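You operate a simulated robot arm through the tools that you are given. There is no shell and no other tool. Be economical: measure what you need, move in short steps, check, and stop when the job is done.

Carry out the task below with a simulated two-armed robot. There is one attempt and no reset: what you move stays moved.

## Task
Set both side guides to mark 2 and clamp them tight.
Fine: loosen each red knob a quarter turn to move its guide; the belt must not run while you move them; the mains switch is off at the end.

Only the result counts: the job must be done as asked and must still hold three seconds after the hand-in. Knocking over, shifting, dropping, spilling or breaking anything else fails it.

## Robot
Two 6-joint arms with fingered hands on one trunk, on a base that drives. Base frame: it is fixed to the floor where the robot stands at the start and does not move with it; the origin is under the middle of the robot, x ahead of it, y to its left, z up. Lengths are in mm, angles in degrees, forces in N, time in s.
The left shoulder is at the start at [50, 170, 1060], the right one opposite. With the tool pointing down near the work surface each hand reaches from about 500 to 780 mm from the robot's upright axis, wherever it stands, measured 20 degrees to its own side. Places, roughly: black jog button [800, -700, 1000]; blue back button [800, -700, 1000]; green belt [1500, -200, 700]; green start button [800, -700, 1000]; left red knob [600, 0, 900]; left side guide [1200, -100, 800]; left tension knob [400, 0, 700]; right red knob [600, -500, 900]; right side guide [1200, -400, 800]; right tension knob [400, -400, 700]; white rocker switch [600, -600, 1300]. Payload 3.5 kg a hand.
The TCP of each hand is the grasp point between the finger pads, 26 mm short of the fingertips. In the tool frame z runs along the fingers and y along their closing line. The gripper opens to 132 mm. The gripper's body begins 73 mm behind the TCP. The gripper is a hand of 3 fingers: y runs from the thumb to the fingers, the wrist lies at [0, 0, -234] in the tool frame, and closing takes about 1.5 s.
Orientation is that of the tool frame in the base frame, as a unit quaternion [x, y, z, w]. With the fingers straight down and closing along the base's y, the tool's x points along the base's -x, its y along +y and its z along -z.

## Interface
- The arms move only by the tool apply_moves. It takes "left_steps", "right_steps" or both (then of equal length, played together; a hand with none holds still); each is a list of rows, each an object of numbers (a shift or turn left out is 0, a gripper value left out holds the last): "tx", "ty", "tz": the shift along the base's x, y, z in units of 200 mm (1.0 is 200 mm); "rx", "ry", "rz": the turn, a rotation vector about the base's x, y, z in units of 120 degrees (1.0 is 120 degrees). In form: [{"tx": .., "ty": .., "tz": .., "rx": .., "ry": .., "rz": ..}, ...]. A call has 1 to 8 rows; each row is the pose to reach, as a shift and turn from the pose commanded when the call began. "left_jaw" and "right_jaw" are, for a hand that has rows, the closure, from 0 (fully open) to 1 (shut), set as the call begins (left out, the last holds). A call with a number of a shift or a turn outside -1 to 1 is refused whole. Each row takes 0.2 s and may step no farther than 50 mm and 8.6 degrees from the row before; otherwise, or with a gripper value out of range, the whole call is refused. A pose out of reach is approached as far as the arm can. The call stops where the force on the tool passes 40 N (or 10 N more than at its start, if that is more) or the arm is blocked; 0.2 s more then pass. Each finger travels about 108 mm/s and halts on what it meets, pressing with about 26 N; the grip force reading is that of the motor and also rises with nothing between the fingers. The clock runs only during rows and for 0.2 s after the last one: add rows that repeat a pose to give the fingers time. It gives the time, the measured TCP pose, the force on the tool (base axes), the opening and the grip force at its end, in the units of the frame above (readings bear some noise), with the torque about the TCP (base axes, N m) and any sound that the robot's microphone picked up, and new pictures: "views" is both (left out), scene, wrist or none (wrist: the cameras of the hands that moved).
- Cameras (640 x 400 px; columns grow to the right, rows downward): "scene" is now at [45.2, -23.6, 1658]; the picture's right is [-0.20, -0.98, 0.00], its down [-0.73, 0.15, -0.66] and it looks along [0.65, -0.13, -0.75] (base axes); focal length 259 px, centre (320, 200). "left" rides on the left gripper at [-62, 3, -92] in its tool frame; the picture's right is [-0.05, -1.00, 0.00], its down [0.83, -0.04, -0.56] and it looks along [0.56, -0.03, 0.83] (tool axes); focal length 230 px, centre (320, 200). "right" rides on the right gripper at [62, 3, -92] in its tool frame; the picture's right is [-0.05, 1.00, 0.00], its down [-0.83, -0.04, -0.56] and it looks along [-0.55, -0.03, 0.83] (tool axes); focal length 230 px, centre (320, 200). There is no depth. A picture from a camera that has moved, and an enlarged one, comes with that camera's place and axes in the base frame and with its lens. The place of the scene camera against the robot may be out by one fixed shift of up to 18 mm in any direction.
- lift_body(by): slides the trunk up (or, below 0, down) by that many mm; the arms and the scene camera ride with it, the base frame stays. It gives what a move gives, with no picture.
- drive_base(legs): drives the robot by 1 to 6 legs, each [ahead, left, turn to the left] in mm, mm and degrees, along the robot's own axes; the way and the turn of a leg run together, so that a leg with both is an arc; at most 1500 mm and 180 degrees a leg. The arms and the cameras ride along, it lands a little off, and it stops where it bumps. It gives what a move gives, and a new picture of the scene camera.
- finger_targets(finger1, finger2, thumb_bend, hand): sets how far each is bent, from 0 (flat) to 1 (curled in); at 0.3 the hand is open as for a grip, at 0.7 the pads meet at the TCP. One left out holds its place. A second passes; each finger stops where it meets its share of the squeeze, and holds until it gets a number again. A gripper value or a shape takes the hand back. It gives what a move gives, with no picture; readings hold the bend of each and the force on the fingers (four entries, about 0 where the hand has none), thumb and palm.
- preshape(shape, hand): the hand has 3 fingers and takes this shape, open, in about a second: jaw (thumb against the fingers, like two jaws); tri (thumb and two fingers); tip (a fingertip pinch); poke (one finger out to press); point (the index stretched); flat (the hand flat); cup (the hand cupped); fist (a fist). The gripper value then closes the fingers along that shape, each until it touches; the sizes above hold for jaw. It gives what a move gives, with no picture.
- turn_head(pan, tilt): turns the head with the scene camera to pan (to the left, within 86 degrees either way) and tilt (down, from -29 to 69), counted from straight ahead of the robot. It gives what a move gives, and a new picture of the scene camera.
- enlarge(camera, box): a new picture of the part [left, top, right, bottom] of that camera's present view, enlarged. No time passes.
- job_done(): hands the job in; it is judged then, once.

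Go step by step. Nothing tells you exact positions but the pictures and the camera data: compare them with the known pose of the tool, close in by small moves and look again before you grip or let go. The budget is 120 turns and 260 pictures, counting those below and the enlarged ones. Unless the task says otherwise, let go and move clear before handing in, and close with one line.

The tools are called after "Emit:" by a JSON object that holds its "fn" and its "kwargs". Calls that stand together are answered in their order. apply_moves: Moves the arms, as the interface text tells. Its arguments: {"type":"object","properties":{"left_steps":{"type":"array"},"left_jaw":{"type":"number"},"right_steps":{"type":"array"},"right_jaw":{"type":"number"},"views":{"type":"string","enum":["both","scene","wrist","none"]}},"required":[]} The other tools are called the same way: lift_body (by) slides the trunk up or down; preshape (shape, hand) gives the hand a shape; finger_targets (finger1, finger2, thumb_bend, hand) moves the fingers one by one; drive_base (legs) drives the base; turn_head (pan, tilt) turns the head that bears the scene camera; enlarge (camera, box) takes an enlarged picture of a part of a camera's view; job_done () hands the job in.

At the start:

```text
time_s: 0.0
left_tool_pos: [556.8, 13.8, 1187.7]
left_tool_rot: [0.0, 1.0, 0.0, 0.001]
left_force: [-0.1, 0.1, 0.6]
left_ft_torque: [0.0, -0.01, 0.02]
left_width: 132.0
left_grasp_force: 0.0
left_shape: jaw
left_bend: [0.3, 0.3, 0.3]
left_finger forces: [0.0, 0.1, 0.0, 0.1, 0.1, 0.1]
right_tool_pos: [490.6, -456.8, 1199.1]
right_tool_rot: [-0.001, 1.0, 0.0, -0.001]
right_force: [-0.1, -1.1, 0.0]
right_ft_torque: [-0.01, 0.02, -0.01]
right_width: 131.9
right_grasp_force: 0.0
right_shape: jaw
right_bend: [0.3, 0.3, 0.3]
right_finger forces: [0.0, 0.1, 0.0, 0.1, 0.1, 0.1]
trunk travel left (down, up): [-675.0, 35.0]
robot x, y, heading: [-0.1, -1.3, -0.2]
head pan, tilt: [-11.5, 48.5]
```

scene: 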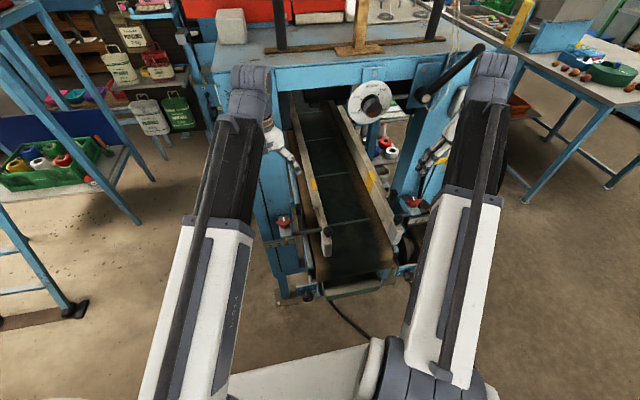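
right: 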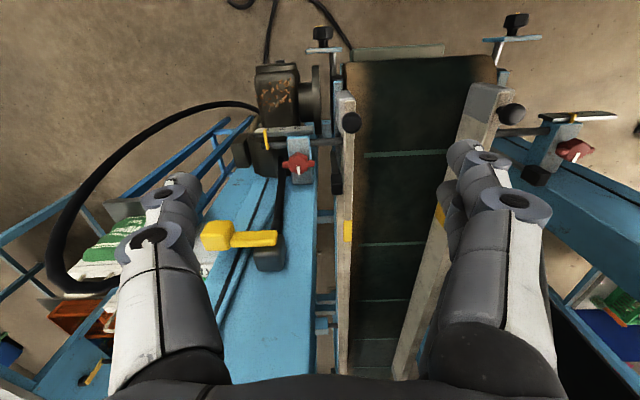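
left: 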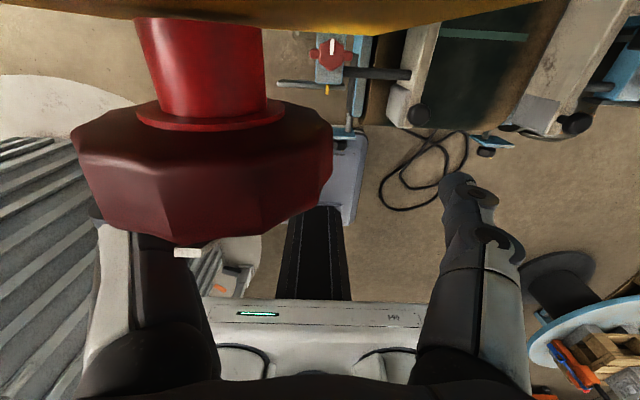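

I see a conveyor with two side guides, red clamp knobs and tension knobs. I'll look closer at everything first.

Emit:
{"fn": "enlarge", "kwargs": {"camera": "scene", "box": [240, 80, 440, 205]}}

Emit:
{"fn": "enlarge", "kwargs": {"camera": "scene", "box": [240, 180, 440, 305]}}

Emit:
{"fn": "turn_head", "kwargs": {"pan": -15, "tilt": 20}}

```text
3.20 times, centred on (340, 142) of scene
camera zoom: at [45.2, -23.6, 1658.0], right [-0.2, -0.98, 0.0], down [-0.73, 0.15, -0.66], along [0.65, -0.13, -0.75], focal length 830 px, centre (256, 384)
```

zoom: 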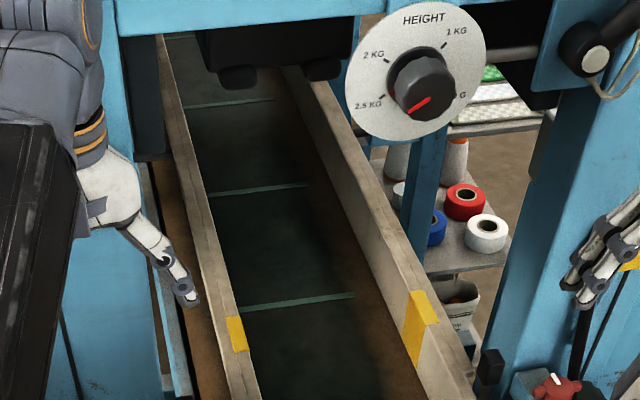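

```text
3.20 times, centred on (340, 242) of scene
camera zoom: at [45.2, -23.6, 1658.0], right [-0.2, -0.98, 0.0], down [-0.73, 0.15, -0.66], along [0.65, -0.13, -0.75], focal length 830 px, centre (256, 64)
```

zoom: 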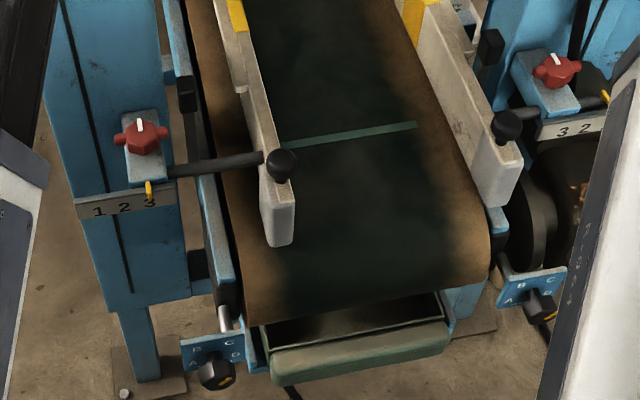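

```text
time_s: 0.9
left_tool_pos: [557.8, 12.9, 1190.1]
left_tool_rot: [-0.001, 1.0, 0.0, 0.0]
left_force: [0.6, -0.2, 0.6]
left_ft_torque: [0.01, -0.02, -0.04]
left_width: 131.9
left_grasp_force: 0.0
left_shape: jaw
left_bend: [0.3, 0.3, 0.3]
left_finger forces: [0.1, 0.0, 0.0, 0.1, 0.0, 0.1]
right_tool_pos: [490.6, -456.4, 1199.2]
right_tool_rot: [0.0, 1.0, 0.0, 0.0]
right_force: [0.1, -0.1, -0.2]
right_ft_torque: [-0.01, -0.01, 0.01]
right_width: 131.8
right_grasp_force: 0.0
right_shape: jaw
right_bend: [0.3, 0.3, 0.3]
right_finger forces: [0.1, 0.1, 0.0, 0.0, 0.0, 0.1]
trunk travel left (down, up): [-675.0, 35.0]
robot x, y, heading: [0.0, -1.2, 0.2]
head pan, tilt: [-15.0, 20.0]
camera scene: at [58.3, -32.2, 1701.4], right [-0.26, -0.97, 0.0], down [-0.33, 0.09, -0.94], along [0.91, -0.24, -0.34], focal length 259 px, centre (320, 200)
```

scene: 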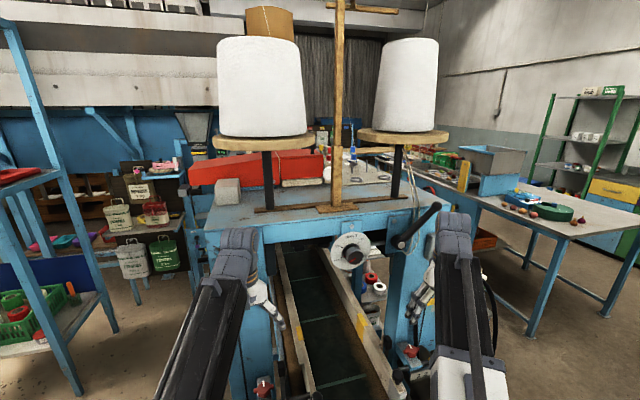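

A red mushroom stop seems to sit right beside the left hand. I'll back the left hand away from it and look to the right for the switch and buttons.

Emit:
{"fn": "apply_moves", "kwargs": {"left_steps": [{"tx": -0.2}, {"tx": -0.4}, {"tx": -0.6}], "right_steps": [{"tx": -0.2}, {"tx": -0.4}, {"tx": -0.4}], "views": "wrist"}}

Emit:
{"fn": "turn_head", "kwargs": {"pan": -40, "tilt": 35}}

```text
time_s: 1.7
left_tool_pos: [451.8, 7.7, 1163.0]
left_tool_rot: [0.0, 1.0, -0.002, 0.004]
left_force: [0.5, -0.1, 0.5]
left_ft_torque: [0.0, 0.01, 0.02]
left_width: 131.8
left_grasp_force: 0.1
left_shape: jaw
left_bend: [0.3, 0.3, 0.3]
left_finger forces: [0.0, 0.0, 0.0, 0.1, 0.0, 0.1]
left hand out of reach, approached as far as the arm can: row 2, 3
right_tool_pos: [417.2, -462.6, 1180.7]
right_tool_rot: [0.001, 1.0, -0.003, 0.003]
right_force: [-0.4, 0.3, 0.1]
right_ft_torque: [0.0, 0.01, 0.04]
right_width: 132.1
right_grasp_force: 0.1
right_shape: jaw
right_bend: [0.3, 0.3, 0.3]
right_finger forces: [0.0, 0.1, 0.0, 0.1, 0.0, 0.1]
right hand out of reach, approached as far as the arm can: row 1, 2, 3
trunk travel left (down, up): [-675.0, 35.0]
robot x, y, heading: [0.3, -0.7, 0.2]
head pan, tilt: [-15.0, 20.0]
camera right: at [355.5, -459.8, 1272.3], right [0.05, 1.0, 0.0], down [0.83, -0.04, 0.56], along [0.56, -0.03, -0.83], focal length 230 px, centre (320, 200)
camera left: at [512.4, 11.0, 1255.1], right [0.05, -1.0, 0.0], down [-0.83, -0.04, 0.55], along [-0.55, -0.03, -0.84], focal length 230 px, centre (320, 200)
```

right: 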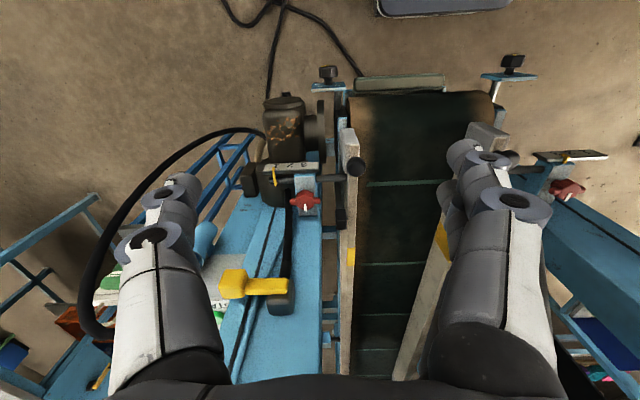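
left: 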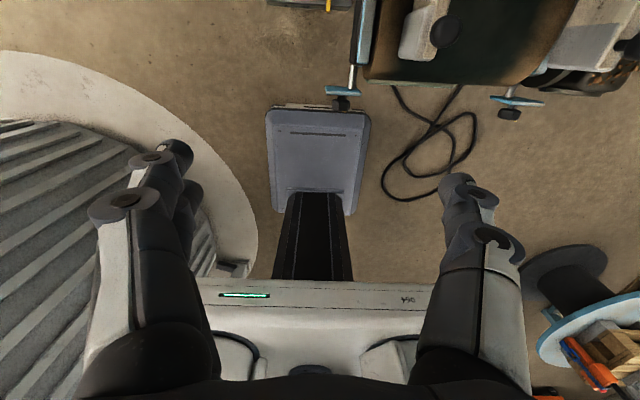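

```text
time_s: 2.6
left_tool_pos: [451.9, 7.7, 1163.2]
left_tool_rot: [0.0, 1.0, -0.002, 0.004]
left_force: [0.2, -0.3, -0.1]
left_ft_torque: [-0.01, -0.02, -0.02]
left_width: 131.8
left_grasp_force: 0.1
left_shape: jaw
left_bend: [0.3, 0.3, 0.3]
left_finger forces: [0.1, 0.0, 0.1, 0.0, 0.0, 0.1]
right_tool_pos: [417.2, -461.1, 1180.1]
right_tool_rot: [0.0, 1.0, -0.003, 0.002]
right_force: [0.6, 0.6, 0.6]
right_ft_torque: [0.0, 0.04, -0.01]
right_width: 131.8
right_grasp_force: 0.1
right_shape: jaw
right_bend: [0.3, 0.3, 0.3]
right_finger forces: [0.0, 0.1, 0.0, 0.0, 0.0, 0.0]
trunk travel left (down, up): [-675.0, 35.0]
robot x, y, heading: [-0.9, 1.6, -0.1]
head pan, tilt: [-40.0, 35.0]
camera scene: at [35.9, -64.6, 1677.7], right [-0.64, -0.77, 0.0], down [-0.44, 0.37, -0.82], along [0.63, -0.53, -0.57], focal length 259 px, centre (320, 200)
```

scene: 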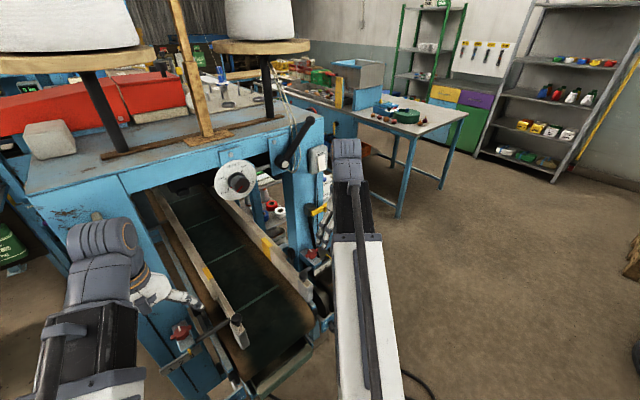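

The white rocker looks to be on the right post. Zooming in there.

Emit:
{"fn": "enlarge", "kwargs": {"camera": "scene", "box": [250, 110, 378, 190]}}

Emit:
{"fn": "enlarge", "kwargs": {"camera": "scene", "box": [270, 185, 398, 265]}}

Emit:
{"fn": "enlarge", "kwargs": {"camera": "right", "box": [200, 60, 392, 180]}}

Emit:
{"fn": "enlarge", "kwargs": {"camera": "right", "box": [80, 180, 336, 340]}}

```text
5.00 times, centred on (314, 150) of scene
camera zoom: at [35.9, -64.6, 1677.7], right [-0.64, -0.77, 0.0], down [-0.44, 0.37, -0.82], along [0.63, -0.53, -0.57], focal length 1296 px, centre (350, 450)
```

zoom: 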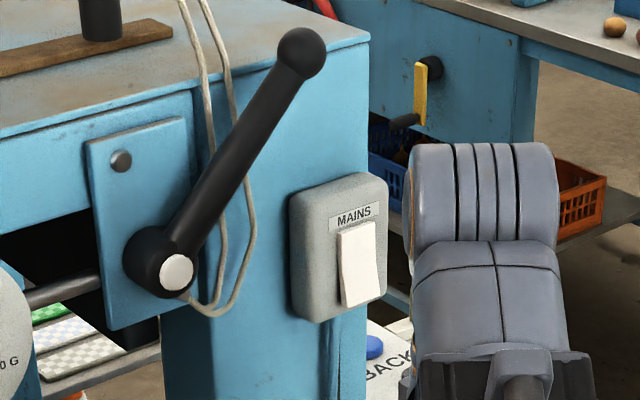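

```text
5.00 times, centred on (334, 225) of scene
camera zoom: at [35.9, -64.6, 1677.7], right [-0.64, -0.77, 0.0], down [-0.44, 0.37, -0.82], along [0.63, -0.53, -0.57], focal length 1296 px, centre (250, 75)
```

zoom: 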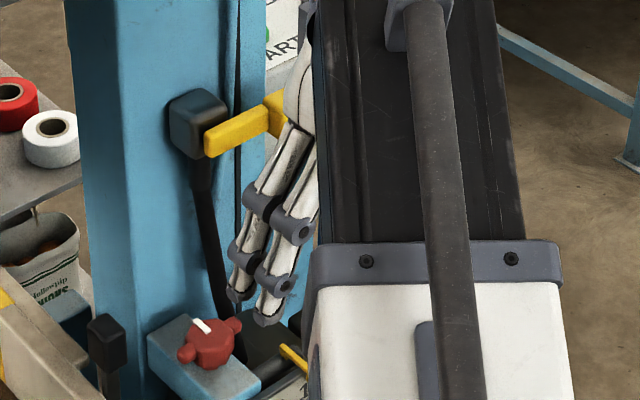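

```text
3.33 times, centred on (296, 120) of right
camera zoom: at [355.9, -459.7, 1272.2], right [0.05, 1.0, 0.0], down [0.83, -0.04, 0.56], along [0.56, -0.03, -0.83], focal length 767 px, centre (400, 467)
```

zoom: 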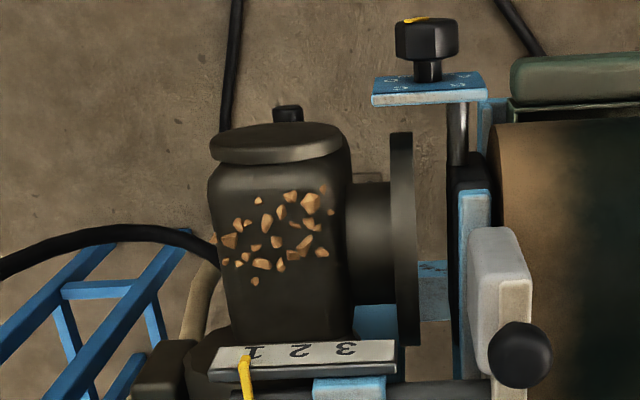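

```text
2.50 times, centred on (208, 260) of right
camera zoom: at [355.9, -459.7, 1272.2], right [0.05, 1.0, 0.0], down [0.83, -0.04, 0.56], along [0.56, -0.03, -0.83], focal length 575 px, centre (600, 50)
```

zoom: 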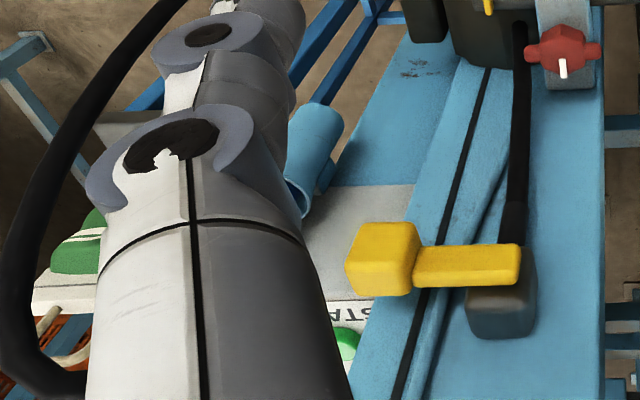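

The left pointer is at 3, the right at 1, so both need shifting to 2; knobs are near (612,0,910) and (608,-503,910). I'll drive sideways to y≈-250 so both hands reach, and look again at the rocker and knobs.

Emit:
{"fn": "drive_base", "kwargs": {"legs": [[0, -250, 0]]}}

Emit:
{"fn": "turn_head", "kwargs": {"pan": 0, "tilt": 30}}

```text
time_s: 4.5
left_tool_pos: [451.0, -245.8, 1163.2]
left_tool_rot: [-0.001, 1.0, 0.0, 0.003]
left_force: [0.6, 0.6, 0.3]
left_ft_torque: [0.02, 0.03, 0.01]
left_width: 132.0
left_grasp_force: 0.0
left_shape: jaw
left_bend: [0.3, 0.3, 0.3]
left_finger forces: [0.0, 0.1, 0.0, 0.1, 0.0, 0.0]
right_tool_pos: [417.9, -713.4, 1178.5]
right_tool_rot: [-0.001, 1.0, -0.001, 0.002]
right_force: [0.0, 0.8, -0.4]
right_ft_torque: [0.03, -0.01, 0.01]
right_width: 131.9
right_grasp_force: 0.0
right_shape: jaw
right_bend: [0.3, 0.3, 0.3]
right_finger forces: [0.0, 0.1, 0.0, 0.0, 0.0, 0.0]
trunk travel left (down, up): [-675.0, 35.0]
robot x, y, heading: [-2.0, -254.7, 0.1]
head pan, tilt: [-40.0, 35.0]
camera scene: at [36.1, -318.5, 1677.6], right [-0.64, -0.77, 0.0], down [-0.44, 0.37, -0.82], along [0.63, -0.53, -0.57], focal length 259 px, centre (320, 200)
```

scene: 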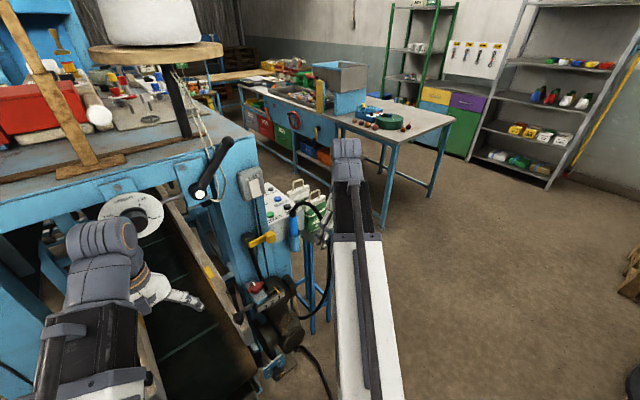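

```text
time_s: 5.5
left_tool_pos: [450.9, -245.6, 1163.3]
left_tool_rot: [-0.001, 1.0, -0.002, 0.004]
left_force: [-0.6, 0.1, -0.3]
left_ft_torque: [-0.04, -0.03, 0.01]
left_width: 131.8
left_grasp_force: 0.0
left_shape: jaw
left_bend: [0.3, 0.3, 0.3]
left_finger forces: [0.0, 0.0, 0.0, 0.0, 0.1, 0.0]
right_tool_pos: [417.9, -712.9, 1180.2]
right_tool_rot: [-0.001, 1.0, -0.003, 0.003]
right_force: [0.4, -0.7, -1.1]
right_ft_torque: [-0.01, 0.01, 0.0]
right_width: 131.7
right_grasp_force: 0.0
right_shape: jaw
right_bend: [0.3, 0.3, 0.3]
right_finger forces: [0.0, 0.0, 0.0, 0.0, 0.1, 0.0]
trunk travel left (down, up): [-675.0, 35.0]
robot x, y, heading: [-0.0, -253.3, 0.4]
head pan, tilt: [0.0, 30.0]
camera scene: at [59.0, -260.8, 1685.4], right [0.0, -1.0, 0.0], down [-0.5, 0.0, -0.87], along [0.87, 0.0, -0.5], focal length 259 px, centre (320, 200)
```

scene: 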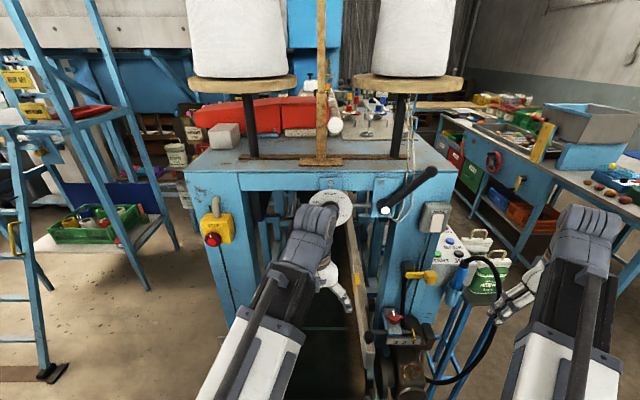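

Emit:
{"fn": "enlarge", "kwargs": {"camera": "scene", "box": [365, 190, 525, 290]}}

Emit:
{"fn": "enlarge", "kwargs": {"camera": "scene", "box": [365, 280, 477, 350]}}

Emit:
{"fn": "enlarge", "kwargs": {"camera": "scene", "box": [180, 190, 276, 250]}}

Emit:
{"fn": "enlarge", "kwargs": {"camera": "scene", "box": [410, 195, 458, 225]}}

```text
4.00 times, centred on (445, 240) of scene
camera zoom: at [59.0, -260.8, 1685.4], right [0.0, -1.0, 0.0], down [-0.5, 0.0, -0.87], along [0.87, 0.0, -0.5], focal length 1037 px, centre (-180, 40)
```

zoom: 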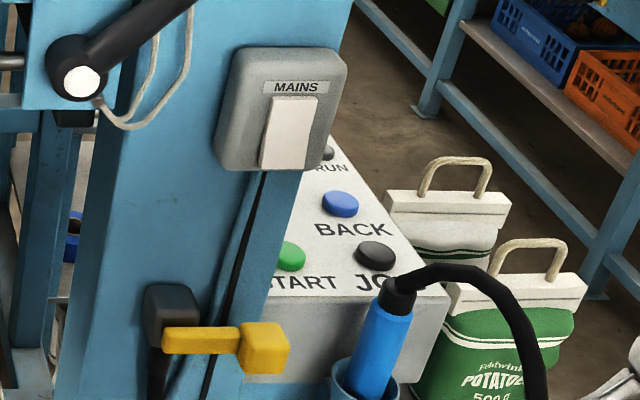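

```text
5.71 times, centred on (421, 315) of scene
camera zoom: at [59.0, -260.8, 1685.4], right [0.0, -1.0, 0.0], down [-0.5, 0.0, -0.87], along [0.87, 0.0, -0.5], focal length 1482 px, centre (-257, -457)
```

zoom: 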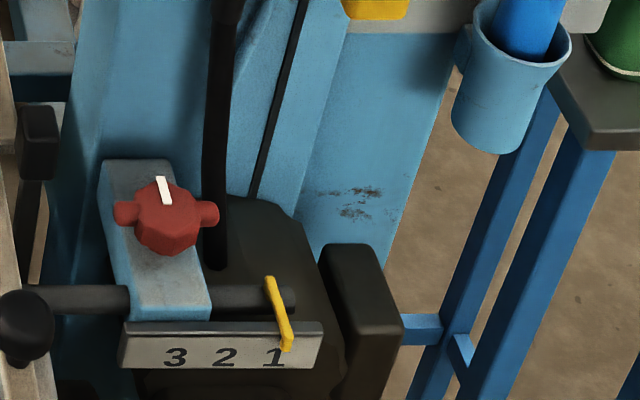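

```text
6.67 times, centred on (228, 220) of scene
camera zoom: at [59.0, -260.8, 1685.4], right [0.0, -1.0, 0.0], down [-0.5, 0.0, -0.87], along [0.87, 0.0, -0.5], focal length 1728 px, centre (933, 67)
```

zoom: 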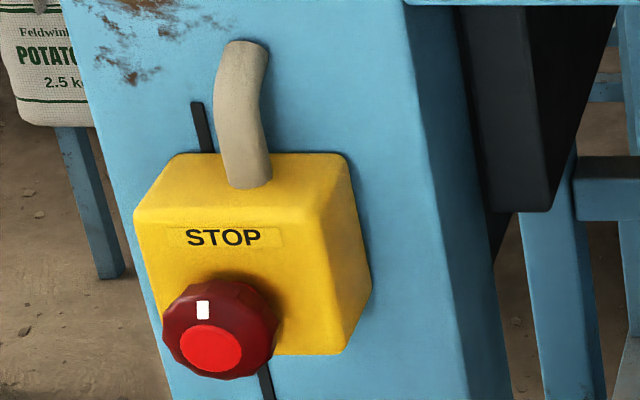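

```text
13.33 times, centred on (434, 210) of scene
camera zoom: at [59.0, -260.8, 1685.4], right [0.0, -1.0, 0.0], down [-0.5, 0.0, -0.87], along [0.87, 0.0, -0.5], focal length 3457 px, centre (-1200, 67)
```

zoom: 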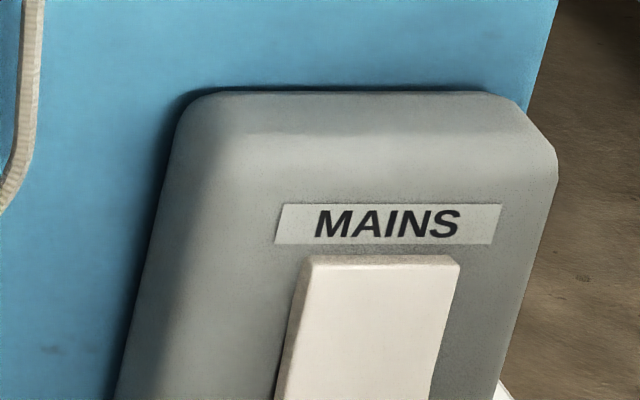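

The belt stands still; guides have pointers on fixed scales. I need the rocker's state from the side, so I'll swing the right hand to point forward, with its camera below looking up at the rocker.

Emit:
{"fn": "apply_moves", "kwargs": {"right_steps": [{"tx": 0.034, "ty": 0.07, "tz": 0.05, "ry": -0.0625}, {"tx": 0.068, "ty": 0.14, "tz": 0.1, "ry": -0.125}, {"tx": 0.102, "ty": 0.21, "tz": 0.15, "ry": -0.1875}, {"tx": 0.136, "ty": 0.28, "tz": 0.2, "ry": -0.25}, {"tx": 0.17, "ty": 0.35, "tz": 0.25, "ry": -0.3125}, {"tx": 0.205, "ty": 0.415, "tz": 0.3, "ry": -0.375}], "views": "none"}}

Emit:
{"fn": "apply_moves", "kwargs": {"right_steps": [{"tx": 0.034, "ty": 0.07, "tz": 0.05, "ry": -0.0625}, {"tx": 0.068, "ty": 0.14, "tz": 0.1, "ry": -0.125}, {"tx": 0.102, "ty": 0.21, "tz": 0.15, "ry": -0.1875}, {"tx": 0.136, "ty": 0.28, "tz": 0.2, "ry": -0.25}, {"tx": 0.17, "ty": 0.35, "tz": 0.25, "ry": -0.3125}, {"tx": 0.205, "ty": 0.415, "tz": 0.3, "ry": -0.375}], "views": "both"}}

```text
time_s: 6.9
left_tool_pos: [452.0, -244.8, 1163.9]
left_tool_rot: [-0.002, 1.0, -0.001, 0.005]
left_force: [0.6, -0.3, 0.4]
left_ft_torque: [-0.02, 0.0, 0.02]
left_width: 132.0
left_grasp_force: 0.0
left_shape: jaw
left_bend: [0.3, 0.3, 0.3]
left_finger forces: [0.1, 0.0, 0.1, 0.1, 0.0, 0.0]
right_tool_pos: [484.7, -652.8, 1260.4]
right_tool_rot: [0.0, 0.923, -0.001, 0.385]
right_force: [0.5, 0.9, 0.7]
right_ft_torque: [0.01, -0.01, -0.04]
right_width: 131.9
right_grasp_force: 0.0
right_shape: jaw
right_bend: [0.3, 0.3, 0.3]
right_finger forces: [0.0, 0.0, 0.0, 0.0, 0.0, 0.1]
right hand out of reach, approached as far as the arm can: row 5, 6
trunk travel left (down, up): [-675.0, 35.0]
robot x, y, heading: [2.4, -251.2, 0.1]
head pan, tilt: [0.0, 30.0]
```

```text
time_s: 8.3
left_tool_pos: [452.8, -244.4, 1163.0]
left_tool_rot: [-0.001, 1.0, -0.002, 0.004]
left_force: [-0.5, -0.3, 0.2]
left_ft_torque: [0.01, 0.02, -0.01]
left_width: 132.0
left_grasp_force: 0.0
left_shape: jaw
left_bend: [0.3, 0.3, 0.3]
left_finger forces: [0.0, 0.1, 0.0, 0.0, 0.1, 0.1]
right_tool_pos: [609.9, -622.7, 1374.8]
right_tool_rot: [0.002, 0.705, -0.002, 0.709]
right_force: [-0.6, -0.5, 1.0]
right_ft_torque: [0.01, 0.01, 0.0]
right_width: 132.0
right_grasp_force: 0.1
right_shape: jaw
right_bend: [0.3, 0.3, 0.3]
right_finger forces: [0.1, 0.0, 0.0, 0.0, 0.0, 0.1]
right hand out of reach, approached as far as the arm can: row 1, 2, 3, 4, 5, 6
trunk travel left (down, up): [-675.0, 35.0]
robot x, y, heading: [-0.3, -254.3, 0.1]
head pan, tilt: [0.0, 30.0]
camera scene: at [59.2, -260.6, 1685.5], right [0.0, -1.0, 0.0], down [-0.5, 0.0, -0.87], along [0.87, 0.0, -0.5], focal length 259 px, centre (320, 200)
camera right: at [518.7, -621.9, 1312.3], right [0.0, 1.0, 0.05], down [-0.56, -0.04, 0.83], along [0.83, -0.03, 0.56], focal length 230 px, centre (320, 200)
```

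scene: 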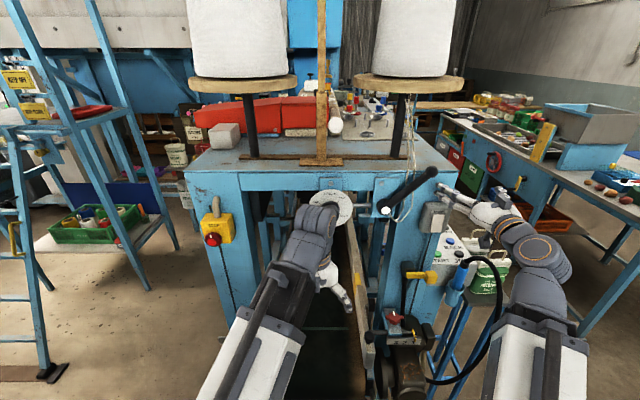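
right: 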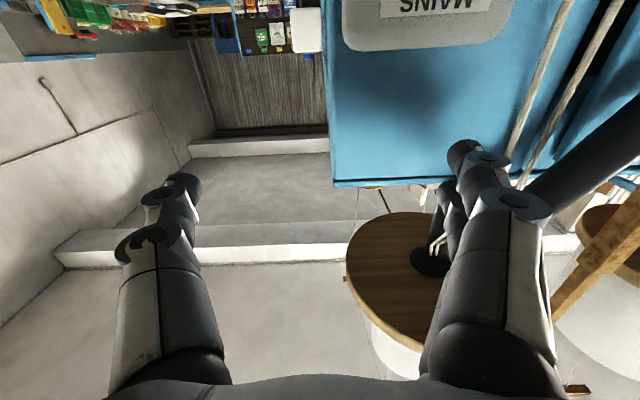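

The camera is now above the switch level, upside down. I'll back off and lower the hand to view the rocker from below.

Emit:
{"fn": "apply_moves", "kwargs": {"right_steps": [{"tx": -0.2}, {"tx": -0.2, "tz": -0.2}, {"tx": -0.2, "tz": -0.4}, {"tx": -0.2, "tz": -0.6}, {"tx": -0.2, "tz": -0.7}], "views": "wrist"}}

```text
time_s: 9.3
left_tool_pos: [451.5, -244.5, 1163.3]
left_tool_rot: [-0.002, 1.0, -0.002, 0.004]
left_force: [1.0, -0.4, 0.3]
left_ft_torque: [0.02, 0.06, -0.03]
left_width: 131.9
left_grasp_force: 0.0
left_shape: jaw
left_bend: [0.3, 0.3, 0.3]
left_finger forces: [0.0, 0.0, 0.0, 0.0, 0.0, 0.0]
right_tool_pos: [615.2, -665.5, 1305.7]
right_tool_rot: [0.011, 0.696, 0.007, 0.718]
right_force: [-6.3, -0.6, 11.7]
right_ft_torque: [0.88, -0.12, 0.55]
right_width: 131.7
right_grasp_force: 0.1
right_shape: jaw
right_bend: [0.27, 0.3, 0.3]
right_finger forces: [13.4, 0.3, 0.0, 0.0, 0.0, 0.1]
right hand out of reach, approached as far as the arm can: row 1, 2, 3, 4
trunk travel left (down, up): [-675.0, 35.0]
robot x, y, heading: [-0.7, -254.1, 0.2]
head pan, tilt: [0.0, 30.0]
stopped in row 4 (right hand): the force on the tool passed its limit at 68 N (the readings are from after the stop); the commanded pose is now the measured one
camera right: at [525.9, -661.8, 1241.5], right [0.01, 1.0, 0.08], down [-0.58, -0.06, 0.81], along [0.81, -0.05, 0.58], focal length 230 px, centre (320, 200)
```

right: 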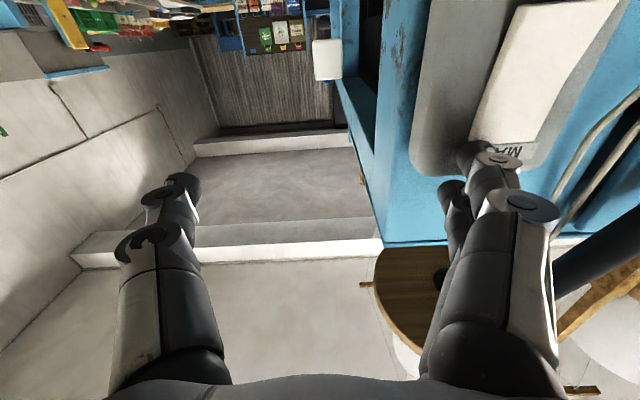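

The finger grazed the top of the switch box because of the reach limit. I'll lift up and away to the side.

Emit:
{"fn": "apply_moves", "kwargs": {"right_steps": [{"tz": 0.12}, {"tz": 0.2, "ty": -0.15}, {"tz": 0.2, "ty": -0.4}, {"tz": 0.1, "ty": -0.6}], "views": "both"}}

```text
time_s: 10.3
left_tool_pos: [452.3, -246.0, 1163.0]
left_tool_rot: [-0.001, 1.0, -0.002, 0.003]
left_force: [0.5, -0.1, 0.4]
left_ft_torque: [0.0, -0.03, 0.0]
left_width: 132.0
left_grasp_force: 0.1
left_shape: jaw
left_bend: [0.3, 0.3, 0.3]
left_finger forces: [0.1, 0.0, 0.0, 0.0, 0.0, 0.0]
right_tool_pos: [616.9, -784.1, 1325.3]
right_tool_rot: [0.009, 0.697, 0.007, 0.717]
right_force: [1.0, 0.4, 0.9]
right_ft_torque: [0.0, 0.03, 0.01]
right_width: 132.1
right_grasp_force: 0.0
right_shape: jaw
right_bend: [0.3, 0.3, 0.3]
right_finger forces: [0.0, 0.1, 0.0, 0.0, 0.1, 0.0]
trunk travel left (down, up): [-675.0, 35.0]
robot x, y, heading: [1.1, -252.5, 0.0]
head pan, tilt: [0.0, 30.0]
camera scene: at [59.3, -261.2, 1685.5], right [0.0, -1.0, 0.0], down [-0.5, 0.0, -0.87], along [0.87, 0.0, -0.5], focal length 259 px, centre (320, 200)
camera right: at [527.7, -780.1, 1261.6], right [0.01, 1.0, 0.07], down [-0.58, -0.06, 0.81], along [0.82, -0.05, 0.58], focal length 230 px, centre (320, 200)
```

scene: 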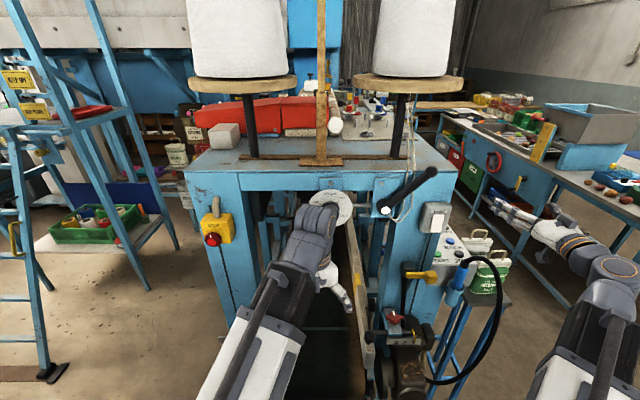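
right: 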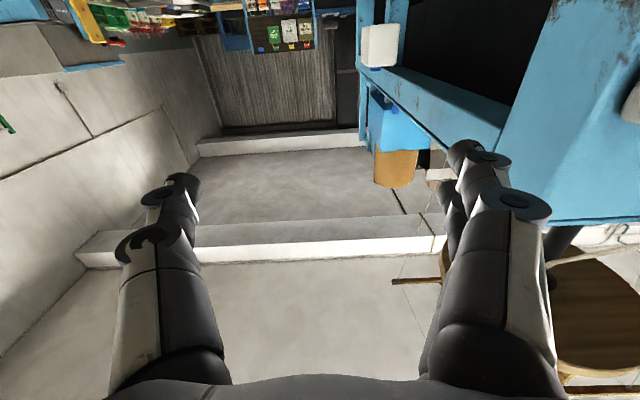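

Hand clear. Zooming on the rocker for its tilt.

Emit:
{"fn": "enlarge", "kwargs": {"camera": "scene", "box": [414, 198, 454, 238]}}

Emit:
{"fn": "enlarge", "kwargs": {"camera": "right", "box": [560, 40, 640, 140]}}

```text
10.00 times, centred on (434, 218) of scene
camera zoom: at [59.3, -261.2, 1685.5], right [0.0, -1.0, 0.0], down [-0.5, 0.0, -0.87], along [0.87, 0.0, -0.5], focal length 2593 px, centre (-820, 20)
```

zoom: 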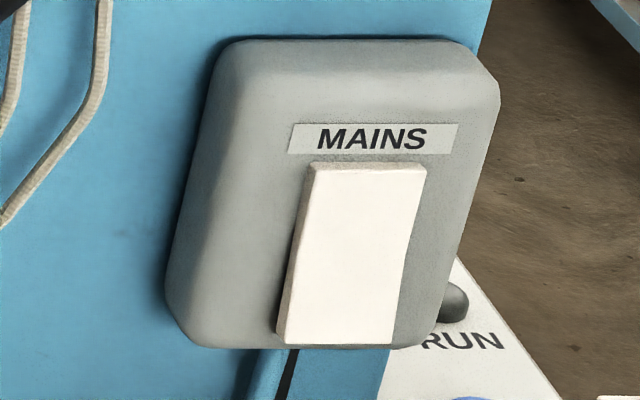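

```text
4.00 times, centred on (600, 90) of right
camera zoom: at [527.7, -780.1, 1261.6], right [0.01, 1.0, 0.07], down [-0.58, -0.06, 0.81], along [0.82, -0.05, 0.58], focal length 920 px, centre (-800, 640)
```

zoom: 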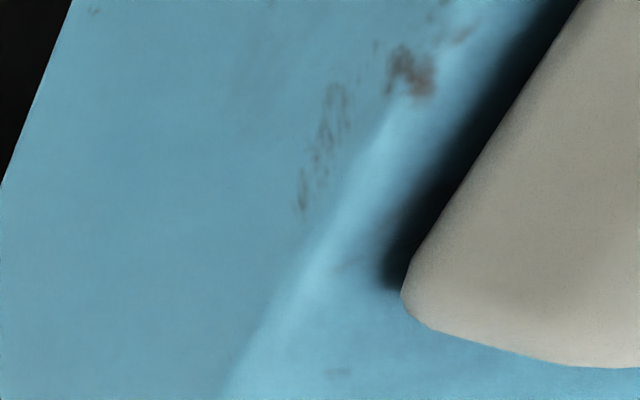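

The RUN lamp is dark. To judge the rocker's tilt I'll back off and lower the trunk for a level, sideways view.

Emit:
{"fn": "drive_base", "kwargs": {"legs": [[-300, 0, 0], [0, -450, 0]]}}

Emit:
{"fn": "lift_body", "kwargs": {"by": -350}}

Emit:
{"fn": "turn_head", "kwargs": {"pan": 15, "tilt": 5}}

```text
time_s: 14.6
left_tool_pos: [148.9, -686.8, 1163.7]
left_tool_rot: [-0.001, 1.0, -0.001, 0.004]
left_force: [0.3, -0.6, -0.4]
left_ft_torque: [0.06, 0.0, 0.04]
left_width: 131.9
left_grasp_force: 0.0
left_shape: jaw
left_bend: [0.3, 0.3, 0.3]
left_finger forces: [0.0, 0.0, 0.1, 0.0, 0.0, 0.0]
right_tool_pos: [317.3, -1224.0, 1324.9]
right_tool_rot: [0.01, 0.697, 0.006, 0.717]
right_force: [0.1, -0.8, 0.1]
right_ft_torque: [0.05, 0.0, -0.03]
right_width: 131.8
right_grasp_force: 0.0
right_shape: jaw
right_bend: [0.3, 0.3, 0.3]
right_finger forces: [0.0, 0.1, 0.0, 0.0, 0.0, 0.1]
trunk travel left (down, up): [-675.0, 35.0]
robot x, y, heading: [-303.3, -699.0, 0.0]
head pan, tilt: [0.0, 30.0]
camera scene: at [-243.6, -704.3, 1685.4], right [0.0, -1.0, 0.0], down [-0.5, 0.0, -0.87], along [0.87, 0.0, -0.5], focal length 259 px, centre (320, 200)
```

scene: 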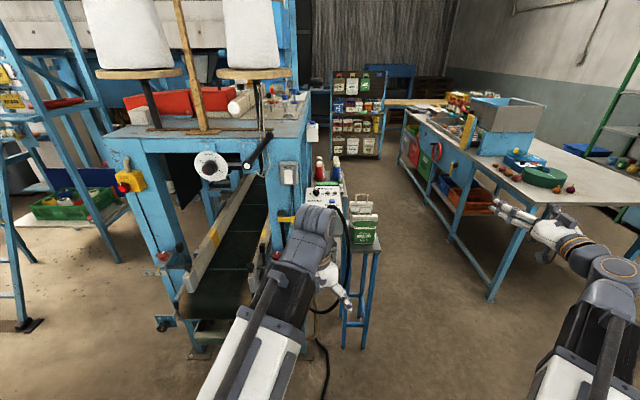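

```text
time_s: 18.0
left_tool_pos: [148.7, -685.6, 814.0]
left_tool_rot: [-0.002, 1.0, -0.003, 0.003]
left_force: [-0.4, -0.2, -0.4]
left_ft_torque: [0.0, 0.0, 0.02]
left_width: 132.1
left_grasp_force: 0.0
left_shape: jaw
left_bend: [0.3, 0.3, 0.3]
left_finger forces: [0.1, 0.0, 0.0, 0.0, 0.0, 0.0]
right_tool_pos: [317.8, -1224.3, 976.0]
right_tool_rot: [0.009, 0.697, 0.007, 0.717]
right_force: [-0.3, 0.9, -0.5]
right_ft_torque: [0.02, 0.0, 0.02]
right_width: 131.9
right_grasp_force: 0.0
right_shape: jaw
right_bend: [0.3, 0.3, 0.3]
right_finger forces: [0.0, 0.1, 0.0, 0.0, 0.0, 0.0]
trunk travel left (down, up): [-325.0, 385.0]
robot x, y, heading: [-301.9, -696.3, 0.4]
head pan, tilt: [0.0, 30.0]
```

```text
time_s: 18.9
left_tool_pos: [147.9, -686.1, 812.8]
left_tool_rot: [-0.001, 1.0, -0.001, 0.003]
left_force: [-0.3, 1.2, 0.0]
left_ft_torque: [0.02, 0.01, -0.02]
left_width: 132.1
left_grasp_force: 0.0
left_shape: jaw
left_bend: [0.3, 0.3, 0.3]
left_finger forces: [0.0, 0.0, 0.0, 0.0, 0.1, 0.1]
right_tool_pos: [316.6, -1223.5, 976.0]
right_tool_rot: [0.009, 0.697, 0.007, 0.717]
right_force: [-0.2, 0.5, 0.1]
right_ft_torque: [-0.01, -0.03, -0.01]
right_width: 131.8
right_grasp_force: 0.1
right_shape: jaw
right_bend: [0.3, 0.3, 0.3]
right_finger forces: [0.0, 0.0, 0.1, 0.1, 0.0, 0.0]
trunk travel left (down, up): [-325.0, 385.0]
robot x, y, heading: [-299.2, -695.6, 0.2]
head pan, tilt: [15.0, 5.0]
camera scene: at [-245.4, -679.7, 1375.8], right [0.26, -0.96, 0.0], down [-0.09, -0.02, -1.0], along [0.96, 0.26, -0.09], focal length 259 px, centre (320, 200)
```

scene: 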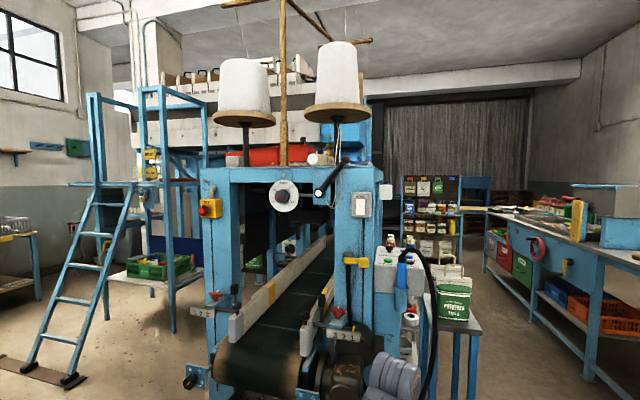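

Emit:
{"fn": "enlarge", "kwargs": {"camera": "scene", "box": [345, 190, 377, 220]}}

Emit:
{"fn": "enlarge", "kwargs": {"camera": "scene", "box": [180, 270, 372, 390]}}

Emit:
{"fn": "enlarge", "kwargs": {"camera": "scene", "box": [300, 300, 364, 340]}}

Emit:
{"fn": "enlarge", "kwargs": {"camera": "scene", "box": [185, 280, 249, 320]}}

```text
13.33 times, centred on (361, 205) of scene
camera zoom: at [-245.4, -679.7, 1375.8], right [0.26, -0.96, 0.0], down [-0.09, -0.02, -1.0], along [0.96, 0.26, -0.09], focal length 3457 px, centre (-227, 133)
```

zoom: 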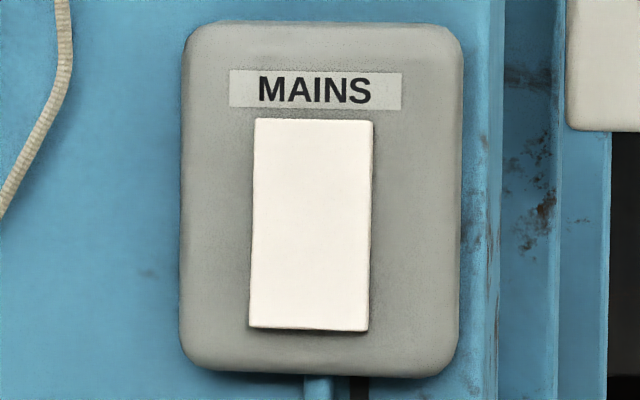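

```text
3.33 times, centred on (276, 330) of scene
camera zoom: at [-245.4, -679.7, 1375.8], right [0.26, -0.96, 0.0], down [-0.09, -0.02, -1.0], along [0.96, 0.26, -0.09], focal length 864 px, centre (467, -233)
```

zoom: 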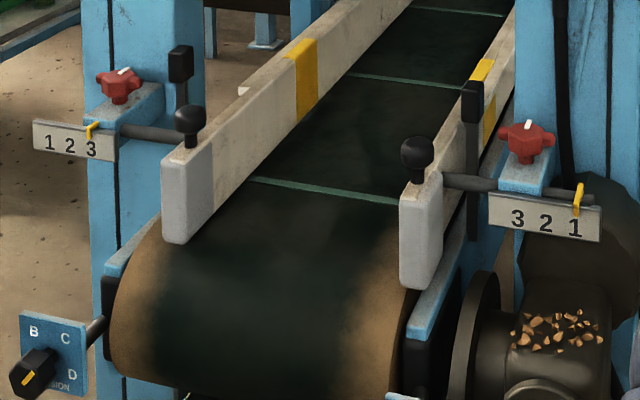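

```text
10.00 times, centred on (332, 320) of scene
camera zoom: at [-245.4, -679.7, 1375.8], right [0.26, -0.96, 0.0], down [-0.09, -0.02, -1.0], along [0.96, 0.26, -0.09], focal length 2593 px, centre (200, -1000)
```

zoom: 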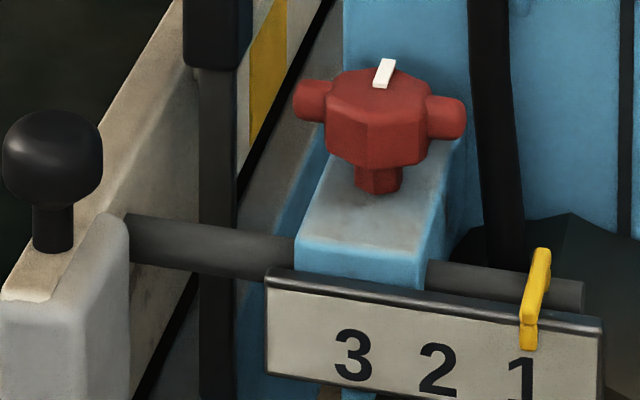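

```text
10.00 times, centred on (217, 300) of scene
camera zoom: at [-245.4, -679.7, 1375.8], right [0.26, -0.96, 0.0], down [-0.09, -0.02, -1.0], along [0.96, 0.26, -0.09], focal length 2593 px, centre (1350, -800)
```

zoom: 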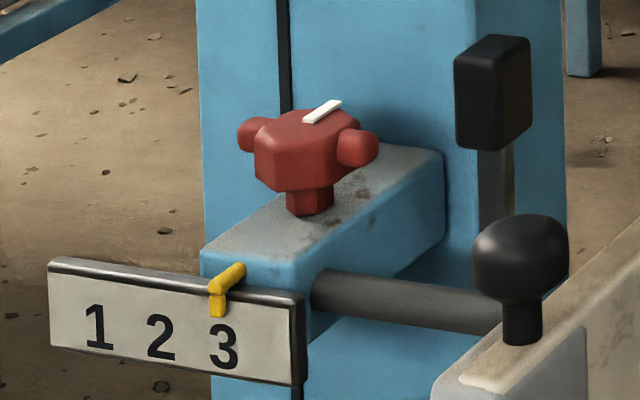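

The knobs have vertical axes, and black ball handles on the guides make good grips. The rocker's tilt still needs a more sideways view, so I move further right.

Emit:
{"fn": "drive_base", "kwargs": {"legs": [[100, -450, 0]]}}

Emit:
{"fn": "turn_head", "kwargs": {"pan": 40, "tilt": 5}}

```text
time_s: 21.7
left_tool_pos: [251.4, -1146.1, 813.1]
left_tool_rot: [0.002, 1.0, -0.002, 0.003]
left_force: [0.2, -1.0, -0.3]
left_ft_torque: [-0.03, -0.01, 0.02]
left_width: 131.9
left_grasp_force: 0.1
left_shape: jaw
left_bend: [0.3, 0.3, 0.3]
left_finger forces: [0.0, 0.1, 0.0, 0.1, 0.0, 0.1]
right_tool_pos: [413.9, -1685.4, 975.1]
right_tool_rot: [0.012, 0.697, 0.003, 0.717]
right_force: [-0.8, 0.4, 0.1]
right_ft_torque: [-0.02, 0.04, 0.04]
right_width: 131.6
right_grasp_force: 0.1
right_shape: jaw
right_bend: [0.3, 0.3, 0.3]
right_finger forces: [0.0, 0.0, 0.1, 0.1, 0.0, 0.0]
trunk travel left (down, up): [-325.0, 385.0]
robot x, y, heading: [-202.8, -1149.8, -0.5]
head pan, tilt: [15.0, 5.0]
camera scene: at [-143.2, -1136.6, 1375.9], right [0.26, -0.97, 0.0], down [-0.08, -0.02, -1.0], along [0.96, 0.25, -0.09], focal length 259 px, centre (320, 200)
```

scene: 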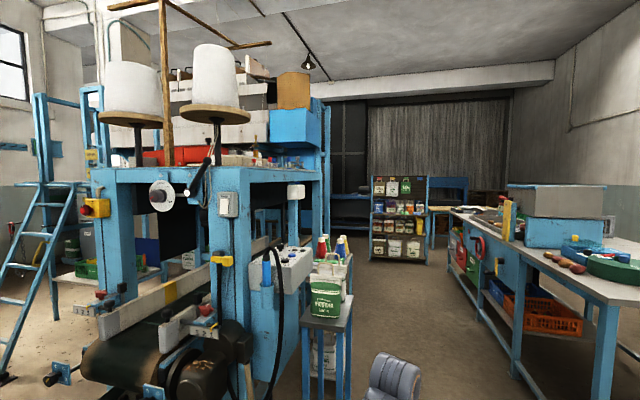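

```text
time_s: 22.6
left_tool_pos: [251.4, -1147.4, 812.2]
left_tool_rot: [0.003, 1.0, -0.001, 0.003]
left_force: [-0.1, 0.1, 0.2]
left_ft_torque: [0.0, 0.05, 0.0]
left_width: 132.2
left_grasp_force: 0.0
left_shape: jaw
left_bend: [0.3, 0.3, 0.3]
left_finger forces: [0.0, 0.0, 0.0, 0.0, 0.0, 0.0]
right_tool_pos: [415.1, -1684.9, 974.8]
right_tool_rot: [0.012, 0.697, 0.004, 0.717]
right_force: [-0.4, -0.3, 0.0]
right_ft_torque: [-0.03, -0.01, 0.02]
right_width: 131.9
right_grasp_force: 0.1
right_shape: jaw
right_bend: [0.3, 0.3, 0.3]
right_finger forces: [0.1, 0.0, 0.1, 0.1, 0.0, 0.0]
trunk travel left (down, up): [-325.0, 385.0]
robot x, y, heading: [-201.0, -1151.3, -0.1]
head pan, tilt: [40.0, 5.0]
camera scene: at [-161.3, -1101.5, 1375.9], right [0.64, -0.77, 0.0], down [-0.07, -0.06, -1.0], along [0.77, 0.64, -0.09], focal length 259 px, centre (320, 200)
```

scene: 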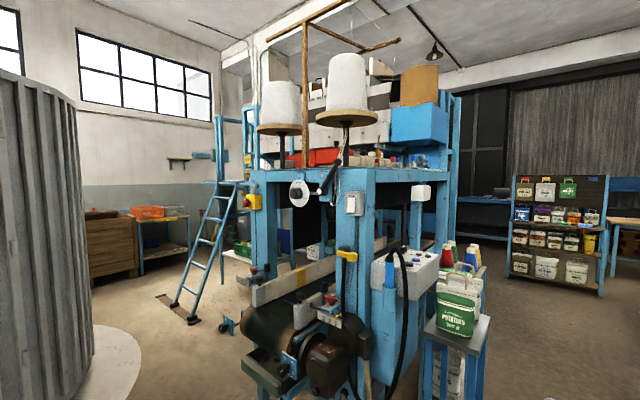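

Emit:
{"fn": "enlarge", "kwargs": {"camera": "scene", "box": [340, 188, 372, 218]}}

Emit:
{"fn": "enlarge", "kwargs": {"camera": "scene", "box": [370, 235, 450, 305]}}

```text
13.33 times, centred on (356, 203) of scene
camera zoom: at [-161.3, -1101.5, 1375.9], right [0.64, -0.77, 0.0], down [-0.07, -0.06, -1.0], along [0.77, 0.64, -0.09], focal length 3457 px, centre (-160, 160)
```

zoom: 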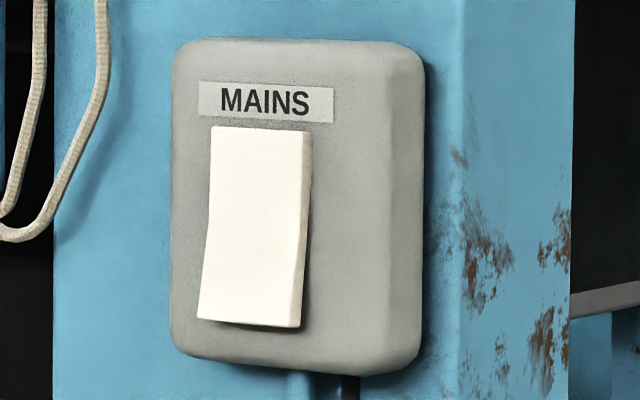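

```text
5.71 times, centred on (410, 270) of scene
camera zoom: at [-161.3, -1101.5, 1375.9], right [0.64, -0.77, 0.0], down [-0.07, -0.06, -1.0], along [0.77, 0.64, -0.09], focal length 1482 px, centre (-194, -200)
```

zoom: 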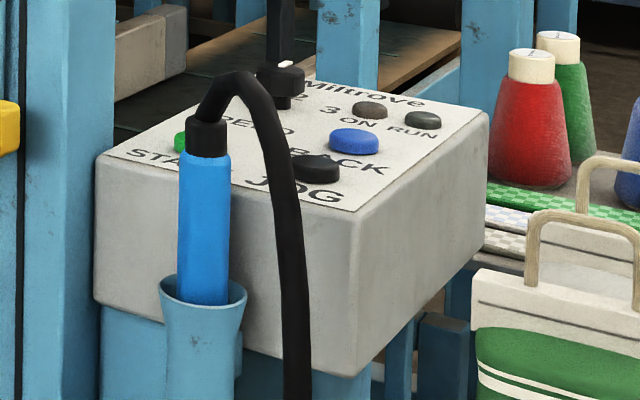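

Emit:
{"fn": "enlarge", "kwargs": {"camera": "scene", "box": [408, 246, 456, 276]}}

Emit:
{"fn": "enlarge", "kwargs": {"camera": "scene", "box": [236, 186, 276, 216]}}

```text
13.33 times, centred on (432, 261) of scene
camera zoom: at [-161.3, -1101.5, 1375.9], right [0.64, -0.77, 0.0], down [-0.07, -0.06, -1.0], along [0.77, 0.64, -0.09], focal length 3457 px, centre (-1173, -613)
```

zoom: 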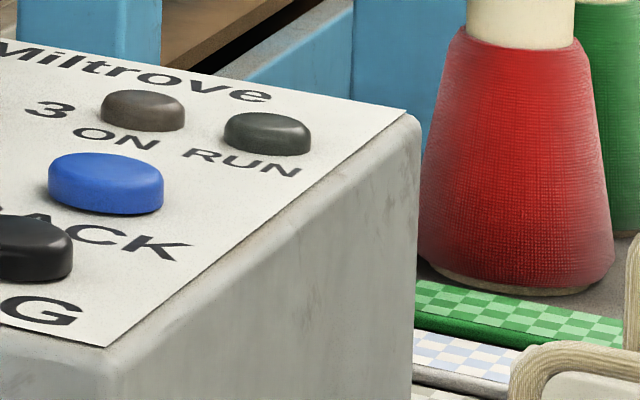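

```text
13.33 times, centred on (256, 201) of scene
camera zoom: at [-161.3, -1101.5, 1375.9], right [0.64, -0.77, 0.0], down [-0.07, -0.06, -1.0], along [0.77, 0.64, -0.09], focal length 3457 px, centre (1173, 187)
```

zoom: 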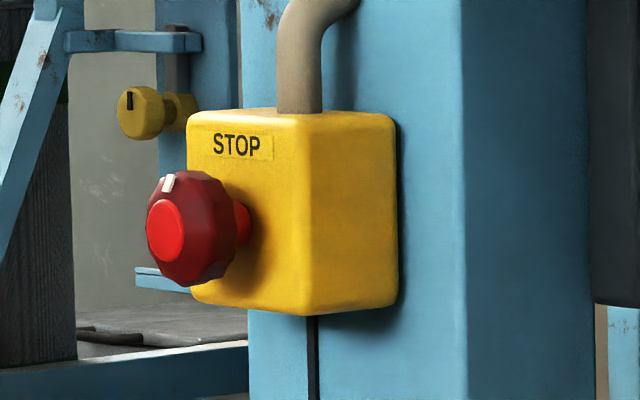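

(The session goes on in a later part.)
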